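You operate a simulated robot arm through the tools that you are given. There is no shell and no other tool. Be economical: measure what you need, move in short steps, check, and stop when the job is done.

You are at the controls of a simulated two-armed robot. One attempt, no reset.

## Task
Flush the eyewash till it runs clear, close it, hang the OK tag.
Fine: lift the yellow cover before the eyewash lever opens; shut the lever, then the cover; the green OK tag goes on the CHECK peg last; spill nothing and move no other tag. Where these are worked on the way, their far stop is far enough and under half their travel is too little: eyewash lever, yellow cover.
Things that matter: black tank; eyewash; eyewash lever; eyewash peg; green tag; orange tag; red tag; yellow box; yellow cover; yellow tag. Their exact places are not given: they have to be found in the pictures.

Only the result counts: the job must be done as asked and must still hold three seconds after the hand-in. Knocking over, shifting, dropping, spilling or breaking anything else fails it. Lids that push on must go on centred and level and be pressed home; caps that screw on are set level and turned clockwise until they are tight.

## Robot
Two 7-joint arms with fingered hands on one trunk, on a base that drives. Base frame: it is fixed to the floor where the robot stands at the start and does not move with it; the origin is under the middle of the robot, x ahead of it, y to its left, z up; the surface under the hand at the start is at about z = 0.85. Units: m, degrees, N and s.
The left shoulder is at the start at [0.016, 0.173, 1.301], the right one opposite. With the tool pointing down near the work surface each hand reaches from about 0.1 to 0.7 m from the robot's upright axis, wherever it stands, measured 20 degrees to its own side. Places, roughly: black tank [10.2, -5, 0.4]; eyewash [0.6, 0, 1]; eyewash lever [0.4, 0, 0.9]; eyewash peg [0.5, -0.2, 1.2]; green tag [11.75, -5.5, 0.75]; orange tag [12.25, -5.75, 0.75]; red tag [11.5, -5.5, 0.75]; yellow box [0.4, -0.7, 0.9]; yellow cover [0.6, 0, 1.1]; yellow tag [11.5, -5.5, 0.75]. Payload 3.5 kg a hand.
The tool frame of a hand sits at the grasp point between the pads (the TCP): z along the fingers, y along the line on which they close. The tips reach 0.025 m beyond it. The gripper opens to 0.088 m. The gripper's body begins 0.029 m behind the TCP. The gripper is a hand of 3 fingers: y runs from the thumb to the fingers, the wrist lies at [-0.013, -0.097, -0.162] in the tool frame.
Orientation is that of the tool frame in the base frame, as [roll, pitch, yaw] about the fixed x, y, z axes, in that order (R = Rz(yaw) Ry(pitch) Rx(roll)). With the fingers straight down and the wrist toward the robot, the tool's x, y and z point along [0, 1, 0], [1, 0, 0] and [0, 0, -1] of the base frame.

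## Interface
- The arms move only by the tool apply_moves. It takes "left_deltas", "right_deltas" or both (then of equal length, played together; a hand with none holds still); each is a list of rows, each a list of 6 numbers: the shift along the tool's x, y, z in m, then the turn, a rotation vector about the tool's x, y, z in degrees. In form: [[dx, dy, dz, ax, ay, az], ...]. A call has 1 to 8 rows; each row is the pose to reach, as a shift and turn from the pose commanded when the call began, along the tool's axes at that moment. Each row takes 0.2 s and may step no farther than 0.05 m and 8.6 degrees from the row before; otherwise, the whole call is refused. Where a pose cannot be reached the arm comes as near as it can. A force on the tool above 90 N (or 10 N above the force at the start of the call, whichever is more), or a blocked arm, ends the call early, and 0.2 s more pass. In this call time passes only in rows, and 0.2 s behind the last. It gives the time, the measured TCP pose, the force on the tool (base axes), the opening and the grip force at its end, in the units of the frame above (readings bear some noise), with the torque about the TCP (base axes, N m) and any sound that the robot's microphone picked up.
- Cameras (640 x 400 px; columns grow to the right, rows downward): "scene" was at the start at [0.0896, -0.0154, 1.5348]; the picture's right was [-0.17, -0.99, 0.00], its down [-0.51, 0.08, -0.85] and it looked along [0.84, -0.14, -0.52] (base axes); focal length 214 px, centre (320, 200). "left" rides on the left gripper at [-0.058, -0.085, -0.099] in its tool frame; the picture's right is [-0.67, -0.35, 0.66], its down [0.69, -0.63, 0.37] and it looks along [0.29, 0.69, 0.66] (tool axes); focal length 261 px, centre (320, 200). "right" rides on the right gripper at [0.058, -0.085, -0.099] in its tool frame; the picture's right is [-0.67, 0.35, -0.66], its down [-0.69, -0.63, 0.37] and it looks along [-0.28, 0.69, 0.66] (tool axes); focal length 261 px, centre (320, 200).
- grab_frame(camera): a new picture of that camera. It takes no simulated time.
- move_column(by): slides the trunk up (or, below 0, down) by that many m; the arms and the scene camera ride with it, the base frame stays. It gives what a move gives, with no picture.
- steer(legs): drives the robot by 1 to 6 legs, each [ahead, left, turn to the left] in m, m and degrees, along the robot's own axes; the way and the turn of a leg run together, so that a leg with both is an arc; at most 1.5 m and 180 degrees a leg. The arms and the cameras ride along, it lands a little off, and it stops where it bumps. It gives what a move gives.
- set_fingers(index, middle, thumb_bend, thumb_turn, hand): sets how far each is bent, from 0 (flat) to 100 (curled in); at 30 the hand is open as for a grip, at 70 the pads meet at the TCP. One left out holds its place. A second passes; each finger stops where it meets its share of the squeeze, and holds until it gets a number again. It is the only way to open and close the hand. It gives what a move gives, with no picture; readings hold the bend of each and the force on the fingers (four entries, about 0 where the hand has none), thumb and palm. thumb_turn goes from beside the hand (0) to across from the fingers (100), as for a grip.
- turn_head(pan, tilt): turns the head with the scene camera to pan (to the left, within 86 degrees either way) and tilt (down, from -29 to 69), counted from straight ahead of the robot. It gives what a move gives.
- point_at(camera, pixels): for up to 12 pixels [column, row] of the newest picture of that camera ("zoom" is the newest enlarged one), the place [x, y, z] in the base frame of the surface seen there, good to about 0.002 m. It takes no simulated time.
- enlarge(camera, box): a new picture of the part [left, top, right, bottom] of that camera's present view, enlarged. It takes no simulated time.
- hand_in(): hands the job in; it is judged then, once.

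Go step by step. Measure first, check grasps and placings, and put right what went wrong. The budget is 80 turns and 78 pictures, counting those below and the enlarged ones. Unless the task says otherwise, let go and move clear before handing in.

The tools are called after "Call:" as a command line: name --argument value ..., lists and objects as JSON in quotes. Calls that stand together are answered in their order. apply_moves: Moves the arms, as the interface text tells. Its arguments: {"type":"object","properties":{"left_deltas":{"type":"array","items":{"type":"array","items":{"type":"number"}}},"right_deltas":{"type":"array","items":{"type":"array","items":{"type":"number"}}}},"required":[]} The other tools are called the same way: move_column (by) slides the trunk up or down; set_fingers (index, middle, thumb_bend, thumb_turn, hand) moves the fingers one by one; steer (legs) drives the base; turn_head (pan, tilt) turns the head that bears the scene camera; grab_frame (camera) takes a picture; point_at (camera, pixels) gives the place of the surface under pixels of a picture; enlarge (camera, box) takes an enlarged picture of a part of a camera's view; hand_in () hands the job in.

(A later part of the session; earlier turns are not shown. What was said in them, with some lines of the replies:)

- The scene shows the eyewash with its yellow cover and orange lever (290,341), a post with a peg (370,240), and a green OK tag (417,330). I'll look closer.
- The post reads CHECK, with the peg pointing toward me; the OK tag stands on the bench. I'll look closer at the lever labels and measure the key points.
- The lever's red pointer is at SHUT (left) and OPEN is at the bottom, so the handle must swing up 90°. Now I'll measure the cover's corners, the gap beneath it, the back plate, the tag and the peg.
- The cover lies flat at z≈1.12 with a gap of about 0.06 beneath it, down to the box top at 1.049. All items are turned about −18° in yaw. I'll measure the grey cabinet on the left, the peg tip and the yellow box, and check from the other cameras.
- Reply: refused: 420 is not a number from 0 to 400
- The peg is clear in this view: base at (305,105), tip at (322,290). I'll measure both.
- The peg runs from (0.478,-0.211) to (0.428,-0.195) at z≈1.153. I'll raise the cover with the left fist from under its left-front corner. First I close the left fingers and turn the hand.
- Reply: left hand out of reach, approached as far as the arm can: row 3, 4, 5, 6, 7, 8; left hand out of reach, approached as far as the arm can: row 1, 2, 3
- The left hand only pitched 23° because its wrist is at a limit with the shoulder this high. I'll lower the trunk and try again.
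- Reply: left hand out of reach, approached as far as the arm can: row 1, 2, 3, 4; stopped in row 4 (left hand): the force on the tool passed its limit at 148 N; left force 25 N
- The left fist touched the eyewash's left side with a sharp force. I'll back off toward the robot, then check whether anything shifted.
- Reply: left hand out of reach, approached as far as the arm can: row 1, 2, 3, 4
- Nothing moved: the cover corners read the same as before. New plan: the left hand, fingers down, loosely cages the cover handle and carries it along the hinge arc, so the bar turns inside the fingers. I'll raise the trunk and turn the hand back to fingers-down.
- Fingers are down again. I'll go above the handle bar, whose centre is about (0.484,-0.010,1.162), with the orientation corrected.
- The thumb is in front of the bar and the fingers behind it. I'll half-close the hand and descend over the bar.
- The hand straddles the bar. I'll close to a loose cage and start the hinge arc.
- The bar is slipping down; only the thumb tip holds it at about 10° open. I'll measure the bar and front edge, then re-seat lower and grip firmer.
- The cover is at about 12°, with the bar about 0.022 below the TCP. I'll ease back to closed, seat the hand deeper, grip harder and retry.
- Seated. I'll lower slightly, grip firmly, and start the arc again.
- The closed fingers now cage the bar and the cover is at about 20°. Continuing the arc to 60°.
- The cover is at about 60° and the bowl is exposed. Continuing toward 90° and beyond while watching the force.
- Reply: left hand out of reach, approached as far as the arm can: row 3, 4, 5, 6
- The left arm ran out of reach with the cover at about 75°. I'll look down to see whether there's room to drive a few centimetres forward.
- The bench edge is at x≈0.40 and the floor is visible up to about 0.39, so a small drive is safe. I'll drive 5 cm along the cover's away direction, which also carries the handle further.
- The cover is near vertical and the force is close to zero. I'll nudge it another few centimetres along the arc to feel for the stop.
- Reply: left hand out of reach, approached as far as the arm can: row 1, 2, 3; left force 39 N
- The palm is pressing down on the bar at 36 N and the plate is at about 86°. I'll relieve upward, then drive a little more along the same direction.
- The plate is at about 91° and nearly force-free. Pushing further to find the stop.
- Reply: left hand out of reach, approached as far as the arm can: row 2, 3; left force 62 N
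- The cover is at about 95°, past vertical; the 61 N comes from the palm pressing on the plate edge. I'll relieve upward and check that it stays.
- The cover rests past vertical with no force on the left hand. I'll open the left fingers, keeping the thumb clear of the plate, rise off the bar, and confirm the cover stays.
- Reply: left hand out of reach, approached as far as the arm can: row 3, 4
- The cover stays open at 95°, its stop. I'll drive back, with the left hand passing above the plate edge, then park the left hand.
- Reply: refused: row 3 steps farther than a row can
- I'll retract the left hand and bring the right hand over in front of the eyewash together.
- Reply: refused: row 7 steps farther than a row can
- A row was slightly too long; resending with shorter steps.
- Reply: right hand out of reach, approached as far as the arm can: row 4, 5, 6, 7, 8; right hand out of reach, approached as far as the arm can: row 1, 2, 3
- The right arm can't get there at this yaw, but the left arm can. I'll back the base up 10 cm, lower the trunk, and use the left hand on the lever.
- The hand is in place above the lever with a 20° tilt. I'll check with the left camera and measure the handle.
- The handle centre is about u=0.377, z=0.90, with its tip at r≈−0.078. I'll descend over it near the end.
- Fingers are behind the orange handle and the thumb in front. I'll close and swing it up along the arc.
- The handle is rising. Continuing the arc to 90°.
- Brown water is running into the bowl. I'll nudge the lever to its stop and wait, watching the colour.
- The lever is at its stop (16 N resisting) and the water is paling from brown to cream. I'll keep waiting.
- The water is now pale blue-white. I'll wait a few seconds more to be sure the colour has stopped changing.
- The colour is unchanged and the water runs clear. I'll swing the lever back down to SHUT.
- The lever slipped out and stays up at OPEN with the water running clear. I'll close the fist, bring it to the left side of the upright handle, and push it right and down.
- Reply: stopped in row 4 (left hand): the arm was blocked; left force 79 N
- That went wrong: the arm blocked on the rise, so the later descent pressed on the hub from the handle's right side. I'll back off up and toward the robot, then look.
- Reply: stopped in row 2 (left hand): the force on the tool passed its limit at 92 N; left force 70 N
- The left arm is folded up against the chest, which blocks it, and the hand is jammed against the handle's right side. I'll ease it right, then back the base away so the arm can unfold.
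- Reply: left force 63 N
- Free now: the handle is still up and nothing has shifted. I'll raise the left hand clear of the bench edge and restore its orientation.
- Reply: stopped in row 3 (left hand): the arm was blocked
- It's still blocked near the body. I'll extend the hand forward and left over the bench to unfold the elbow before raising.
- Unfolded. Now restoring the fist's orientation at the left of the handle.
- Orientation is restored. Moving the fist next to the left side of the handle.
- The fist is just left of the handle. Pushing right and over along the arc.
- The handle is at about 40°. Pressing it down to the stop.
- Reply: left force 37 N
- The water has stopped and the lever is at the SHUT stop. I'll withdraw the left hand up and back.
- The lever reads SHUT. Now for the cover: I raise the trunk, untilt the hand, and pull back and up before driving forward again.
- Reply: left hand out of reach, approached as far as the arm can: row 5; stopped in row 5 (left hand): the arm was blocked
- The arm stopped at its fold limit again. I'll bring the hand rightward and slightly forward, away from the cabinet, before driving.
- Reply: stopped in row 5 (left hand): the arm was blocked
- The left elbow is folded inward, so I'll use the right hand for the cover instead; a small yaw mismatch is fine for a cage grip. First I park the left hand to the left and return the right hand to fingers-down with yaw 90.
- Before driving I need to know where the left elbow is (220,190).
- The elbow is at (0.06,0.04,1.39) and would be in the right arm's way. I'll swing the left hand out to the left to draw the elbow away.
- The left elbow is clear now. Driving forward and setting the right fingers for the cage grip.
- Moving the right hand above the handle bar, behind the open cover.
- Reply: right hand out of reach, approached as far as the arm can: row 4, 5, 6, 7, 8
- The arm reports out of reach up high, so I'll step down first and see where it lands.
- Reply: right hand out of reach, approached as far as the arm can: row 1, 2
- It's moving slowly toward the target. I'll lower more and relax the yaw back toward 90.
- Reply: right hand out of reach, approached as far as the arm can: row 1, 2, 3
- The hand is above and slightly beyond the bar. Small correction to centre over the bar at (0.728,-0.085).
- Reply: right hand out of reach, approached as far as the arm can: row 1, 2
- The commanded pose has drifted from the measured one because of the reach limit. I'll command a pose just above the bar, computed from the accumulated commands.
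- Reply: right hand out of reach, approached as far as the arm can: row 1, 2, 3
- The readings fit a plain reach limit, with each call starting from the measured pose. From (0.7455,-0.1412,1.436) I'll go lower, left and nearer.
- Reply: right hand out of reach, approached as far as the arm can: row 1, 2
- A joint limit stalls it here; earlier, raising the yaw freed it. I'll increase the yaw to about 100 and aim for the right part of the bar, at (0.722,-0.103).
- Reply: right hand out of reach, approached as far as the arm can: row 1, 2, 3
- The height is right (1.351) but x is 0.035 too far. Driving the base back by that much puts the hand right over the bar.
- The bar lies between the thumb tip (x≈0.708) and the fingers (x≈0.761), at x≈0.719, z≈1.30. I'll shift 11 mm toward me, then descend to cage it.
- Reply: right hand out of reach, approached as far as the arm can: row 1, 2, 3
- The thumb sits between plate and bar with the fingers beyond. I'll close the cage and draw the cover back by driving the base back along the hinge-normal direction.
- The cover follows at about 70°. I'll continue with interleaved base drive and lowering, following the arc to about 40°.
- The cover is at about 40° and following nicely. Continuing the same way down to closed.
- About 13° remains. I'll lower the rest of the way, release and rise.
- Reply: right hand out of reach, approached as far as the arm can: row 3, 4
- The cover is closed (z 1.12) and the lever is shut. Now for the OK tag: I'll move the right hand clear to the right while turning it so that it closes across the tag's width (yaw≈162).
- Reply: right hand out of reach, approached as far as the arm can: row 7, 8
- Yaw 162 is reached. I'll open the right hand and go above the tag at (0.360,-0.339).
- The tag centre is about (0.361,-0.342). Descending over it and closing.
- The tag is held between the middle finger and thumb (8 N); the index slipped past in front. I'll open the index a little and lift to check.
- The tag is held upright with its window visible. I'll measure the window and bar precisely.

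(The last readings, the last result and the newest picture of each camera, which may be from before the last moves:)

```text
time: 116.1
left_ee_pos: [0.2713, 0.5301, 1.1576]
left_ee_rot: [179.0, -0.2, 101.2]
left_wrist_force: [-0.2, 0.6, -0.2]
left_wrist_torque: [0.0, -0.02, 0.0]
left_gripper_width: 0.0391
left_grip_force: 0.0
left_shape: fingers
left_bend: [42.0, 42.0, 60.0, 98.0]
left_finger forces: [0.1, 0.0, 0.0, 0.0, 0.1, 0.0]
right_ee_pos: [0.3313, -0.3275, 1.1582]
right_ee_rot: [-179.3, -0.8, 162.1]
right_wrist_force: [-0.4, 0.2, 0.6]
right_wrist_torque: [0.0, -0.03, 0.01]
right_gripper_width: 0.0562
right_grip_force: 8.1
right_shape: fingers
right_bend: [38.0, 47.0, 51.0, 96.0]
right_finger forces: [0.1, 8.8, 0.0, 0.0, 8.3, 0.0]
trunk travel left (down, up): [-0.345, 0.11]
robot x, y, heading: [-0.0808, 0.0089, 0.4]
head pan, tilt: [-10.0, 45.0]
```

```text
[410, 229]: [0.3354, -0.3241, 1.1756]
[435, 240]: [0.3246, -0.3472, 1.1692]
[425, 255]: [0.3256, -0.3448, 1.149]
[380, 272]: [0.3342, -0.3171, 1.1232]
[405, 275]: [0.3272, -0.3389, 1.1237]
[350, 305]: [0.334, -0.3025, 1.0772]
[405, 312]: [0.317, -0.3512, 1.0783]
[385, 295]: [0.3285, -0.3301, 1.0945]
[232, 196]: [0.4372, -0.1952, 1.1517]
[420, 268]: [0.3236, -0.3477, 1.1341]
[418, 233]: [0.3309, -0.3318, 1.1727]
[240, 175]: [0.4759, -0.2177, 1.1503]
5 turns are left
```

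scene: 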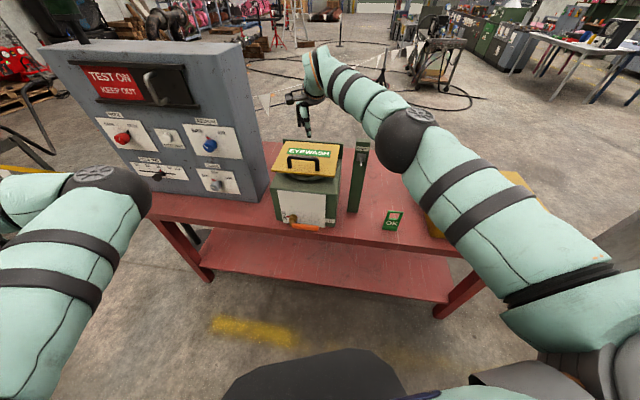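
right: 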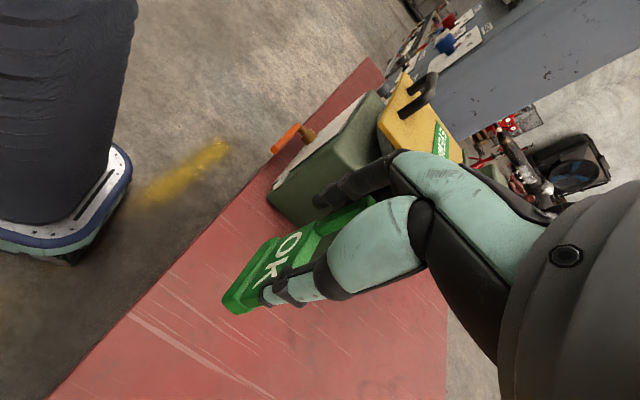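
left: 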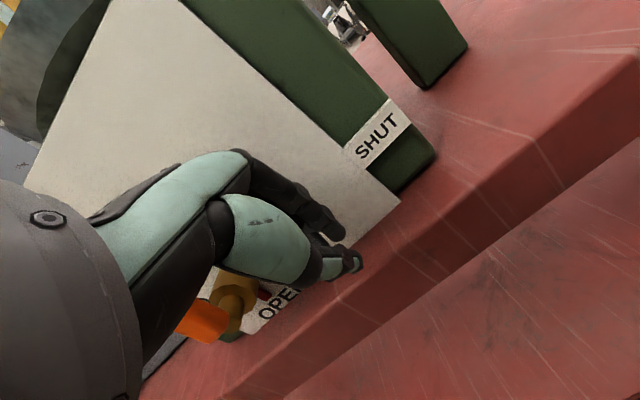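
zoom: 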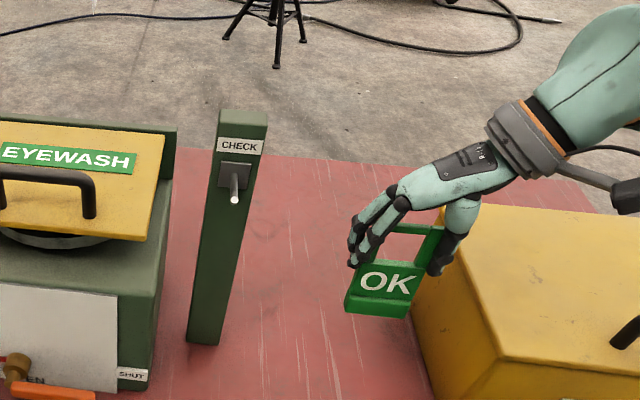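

Tag window centre: r≈0.2105, z≈1.150, tag at u≈0.422. Peg: r≈0.0528, z≈1.153, tip at u≈0.467. I'll move 0.158 m left in front of the peg and check.

Call:
apply_moves --right_deltas '[[0, 0.04, -0.002, 0, 0, 0], [0, 0.08, -0.004, 0, 0, 0], [0, 0.12, -0.005, 0, 0, 0], [0, 0.1577, -0.006, 0, 0, 0], [0, 0.1577, -0.006, 0, 0, 0]]'

Call:
enlarge --camera "scene" --box '[320, 110, 420, 210]'

Call:
point_at --camera "zoom" --pixels '[[320, 200], [300, 200], [340, 200], [320, 240], [360, 200], [320, 280], [280, 200], [320, 160], [300, 160], [340, 160], [260, 280], [380, 280]]'

```text
time: 117.3
left_ee_pos: [0.2719, 0.5284, 1.1557]
left_ee_rot: [178.9, -0.3, 101.2]
left_wrist_force: [0.1, -0.4, -1.0]
left_wrist_torque: [-0.03, 0.0, 0.0]
left_gripper_width: 0.0391
left_grip_force: 0.1
left_shape: fingers
left_bend: [42.0, 42.0, 60.0, 98.0]
left_finger forces: [0.0, 0.1, 0.1, 0.0, 0.0, 0.0]
right_ee_pos: [0.3823, -0.182, 1.1613]
right_ee_rot: [-179.4, -0.8, 162.1]
right_wrist_force: [0.0, -1.0, -0.5]
right_wrist_torque: [-0.02, 0.0, -0.01]
right_gripper_width: 0.0567
right_grip_force: 7.8
right_shape: fingers
right_bend: [38.0, 47.0, 51.0, 96.0]
right_finger forces: [0.0, 8.5, 0.0, 0.1, 8.0, 0.0]
trunk travel left (down, up): [-0.345, 0.11]
robot x, y, heading: [-0.0797, 0.0096, 0.4]
head pan, tilt: [-10.0, 45.0]
```

```text
4.00 times, centred on (370, 160) of scene
```

zoom: 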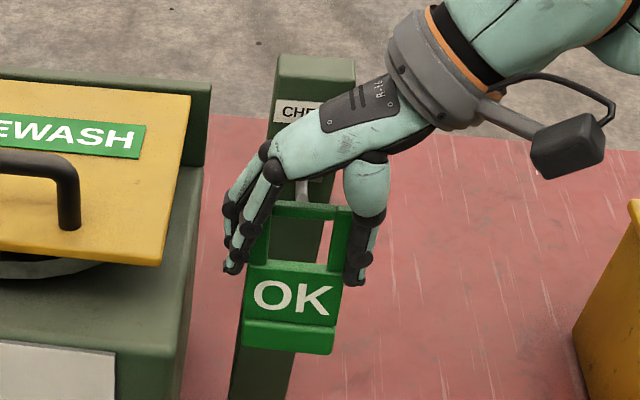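

```text
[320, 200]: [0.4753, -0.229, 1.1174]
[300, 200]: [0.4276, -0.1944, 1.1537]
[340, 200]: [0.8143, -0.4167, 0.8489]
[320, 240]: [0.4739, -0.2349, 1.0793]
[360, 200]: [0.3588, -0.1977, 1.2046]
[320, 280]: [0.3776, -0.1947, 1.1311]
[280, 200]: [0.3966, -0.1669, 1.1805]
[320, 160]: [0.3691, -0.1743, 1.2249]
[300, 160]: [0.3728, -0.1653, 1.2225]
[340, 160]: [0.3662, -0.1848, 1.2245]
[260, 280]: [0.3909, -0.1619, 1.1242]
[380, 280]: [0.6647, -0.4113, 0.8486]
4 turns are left
```

The tag's lateral centre is about 0.053, matching the peg, and the peg tip shows through the window at (300,195). Inserting 66 mm toward the post.

Call:
apply_moves --right_deltas '[[-0.02, 0, 0, 0, 0, 0], [-0.04, 0, -0.0005, 0, 0, 0], [-0.055, 0, -0.001, 0, 0, 0], [-0.067, 0, -0.001, 0, 0, 0]]'

Call:
enlarge --camera "scene" --box '[320, 90, 420, 190]'

Call:
point_at --camera "zoom" --pixels '[[300, 240], [320, 260], [300, 260], [320, 280], [340, 280], [300, 280], [320, 300], [310, 220]]'

```text
time: 118.3
left_ee_pos: [0.2728, 0.5285, 1.1565]
left_ee_rot: [179.1, -0.3, 101.2]
left_wrist_force: [-0.1, 0.3, 0.1]
left_wrist_torque: [-0.03, -0.01, 0.01]
left_gripper_width: 0.0392
left_grip_force: 0.0
left_shape: fingers
left_bend: [42.0, 42.0, 60.0, 98.0]
left_finger forces: [0.0, 0.0, 0.1, 0.0, 0.1, 0.1]
right_ee_pos: [0.448, -0.2012, 1.1614]
right_ee_rot: [-179.3, -0.8, 162.2]
right_wrist_force: [0.2, -0.2, 0.3]
right_wrist_torque: [0.03, 0.0, -0.01]
right_gripper_width: 0.0567
right_grip_force: 8.0
right_shape: fingers
right_bend: [38.0, 47.0, 51.0, 96.0]
right_finger forces: [0.0, 8.5, 0.0, 0.1, 7.7, 0.0]
trunk travel left (down, up): [-0.345, 0.11]
robot x, y, heading: [-0.0789, 0.0073, 0.5]
head pan, tilt: [-10.0, 45.0]
```

```text
4.00 times, centred on (370, 140) of scene
```

zoom: 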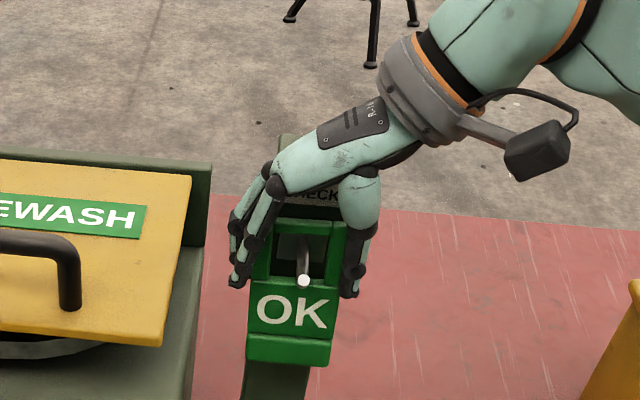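

```text
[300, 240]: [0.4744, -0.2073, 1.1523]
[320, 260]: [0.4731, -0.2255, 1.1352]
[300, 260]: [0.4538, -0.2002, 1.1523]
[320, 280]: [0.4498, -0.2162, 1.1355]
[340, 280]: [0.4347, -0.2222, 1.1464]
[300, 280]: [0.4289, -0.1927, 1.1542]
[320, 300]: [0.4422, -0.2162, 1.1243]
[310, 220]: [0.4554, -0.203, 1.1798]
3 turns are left
```

The peg is through the window with no contact force. I'll lower the bar onto the peg, release, and rise clear.

Call:
apply_moves --right_deltas '[[0, 0, 0.006, 0, 0, 0], [0, 0, 0.0115, 0, 0, 0]]'

Call:
set_fingers --hand "right" --index 30 --middle 30 --thumb_bend 30

Call:
apply_moves --right_deltas '[[0, 0, -0.02, 0, 0, 0], [0, 0, -0.045, 0, 0, 0], [0, 0, -0.08, 0, 0, 0], [0.01, -0.02, -0.11, 0, 0, 0], [0.03, -0.05, -0.12, 0, 0, 0], [0.05, -0.09, -0.125, 0, 0, 0], [0.06, -0.13, -0.125, 0, 0, 0]]'

Call:
enlarge --camera "scene" --box '[260, 90, 420, 250]'

```text
time: 118.9
left_ee_pos: [0.2718, 0.5299, 1.1561]
left_ee_rot: [179.1, -0.3, 101.1]
left_wrist_force: [1.1, 0.3, -0.3]
left_wrist_torque: [-0.02, -0.01, 0.02]
left_gripper_width: 0.0393
left_grip_force: 0.1
left_shape: fingers
left_bend: [42.0, 42.0, 60.0, 98.0]
left_finger forces: [0.0, 0.0, 0.0, 0.0, 0.0, 0.2]
right_ee_pos: [0.4486, -0.2004, 1.1485]
right_ee_rot: [-179.4, -0.8, 162.1]
right_wrist_force: [0.4, 0.5, 0.2]
right_wrist_torque: [0.02, 0.02, 0.02]
right_gripper_width: 0.0564
right_grip_force: 8.0
right_shape: fingers
right_bend: [38.0, 47.0, 51.0, 96.0]
right_finger forces: [0.0, 8.4, 0.0, 0.0, 7.7, 0.0]
trunk travel left (down, up): [-0.345, 0.11]
robot x, y, heading: [-0.0778, 0.0072, 0.2]
head pan, tilt: [-10.0, 45.0]
```

```text
time: 119.9
left_ee_pos: [0.2725, 0.5289, 1.1563]
left_ee_rot: [179.1, -0.3, 101.2]
left_wrist_force: [-0.4, 0.2, 0.4]
left_wrist_torque: [-0.02, 0.0, -0.04]
left_gripper_width: 0.0392
left_grip_force: 0.0
left_shape: fingers
left_bend: [42.0, 42.0, 60.0, 98.0]
left_finger forces: [0.0, 0.1, 0.0, 0.1, 0.0, 0.0]
right_ee_pos: [0.4474, -0.2004, 1.1488]
right_ee_rot: [-179.4, -0.7, 162.1]
right_wrist_force: [-0.2, -0.2, 0.1]
right_wrist_torque: [0.01, 0.0, 0.0]
right_gripper_width: 0.0844
right_grip_force: 0.1
right_shape: fingers
right_bend: [30.0, 30.0, 30.0, 97.0]
right_finger forces: [0.0, 0.1, 0.1, 0.1, 0.1, 0.0]
trunk travel left (down, up): [-0.345, 0.11]
robot x, y, heading: [-0.0791, 0.01, 0.6]
head pan, tilt: [-10.0, 45.0]
```

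```text
time: 121.5
left_ee_pos: [0.2692, 0.5282, 1.1579]
left_ee_rot: [179.0, -0.3, 101.2]
left_wrist_force: [0.5, -0.1, 0.6]
left_wrist_torque: [-0.01, 0.01, -0.02]
left_gripper_width: 0.0389
left_grip_force: 0.0
left_shape: fingers
left_bend: [42.0, 42.0, 60.0, 98.0]
left_finger forces: [0.1, 0.0, 0.0, 0.0, 0.1, 0.0]
right_ee_pos: [0.3508, -0.3052, 1.2778]
right_ee_rot: [-179.4, -0.7, 162.0]
right_wrist_force: [-0.7, -0.2, -0.2]
right_wrist_torque: [-0.01, -0.02, 0.01]
right_gripper_width: 0.0844
right_grip_force: 0.0
right_shape: fingers
right_bend: [30.0, 30.0, 30.0, 97.0]
right_finger forces: [0.0, 0.0, 0.0, 0.0, 0.0, 0.0]
trunk travel left (down, up): [-0.345, 0.11]
robot x, y, heading: [-0.0784, 0.008, 0.4]
head pan, tilt: [-10.0, 45.0]
```

```text
2.50 times, centred on (340, 170) of scene
2 turns are left
```

zoom: 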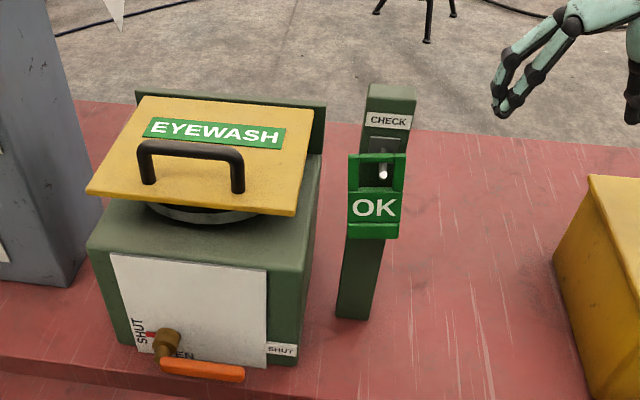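

The OK tag hangs on the CHECK peg, the lever points to SHUT, the cover is closed and both hands are clear. Handing in.

Call:
hand_in

```text
The job is handed in.
```

The job is handed in: I flushed the eyewash until it ran clear, shut the lever, closed the cover, and hung the OK tag on the CHECK peg last.

- **Flush:** I lifted the cover to its stop before opening the lever. The water went from brown to clear over about ten seconds at the open stop, then stayed the same colour.
- **Contacts on the way:** The left hand bumped the eyewash's left side early on (a 148 N peak). It also jammed against the open lever once, passing 90 N. I measured the cover after the bump and it had not moved. After the jam I only looked at the picture, and nothing appeared shifted.
- **Final state:** The last picture shows the lever at SHUT, the cover flat and the tag hanging, with both hands clear. I saw no water outside the bowl and touched no other tag.
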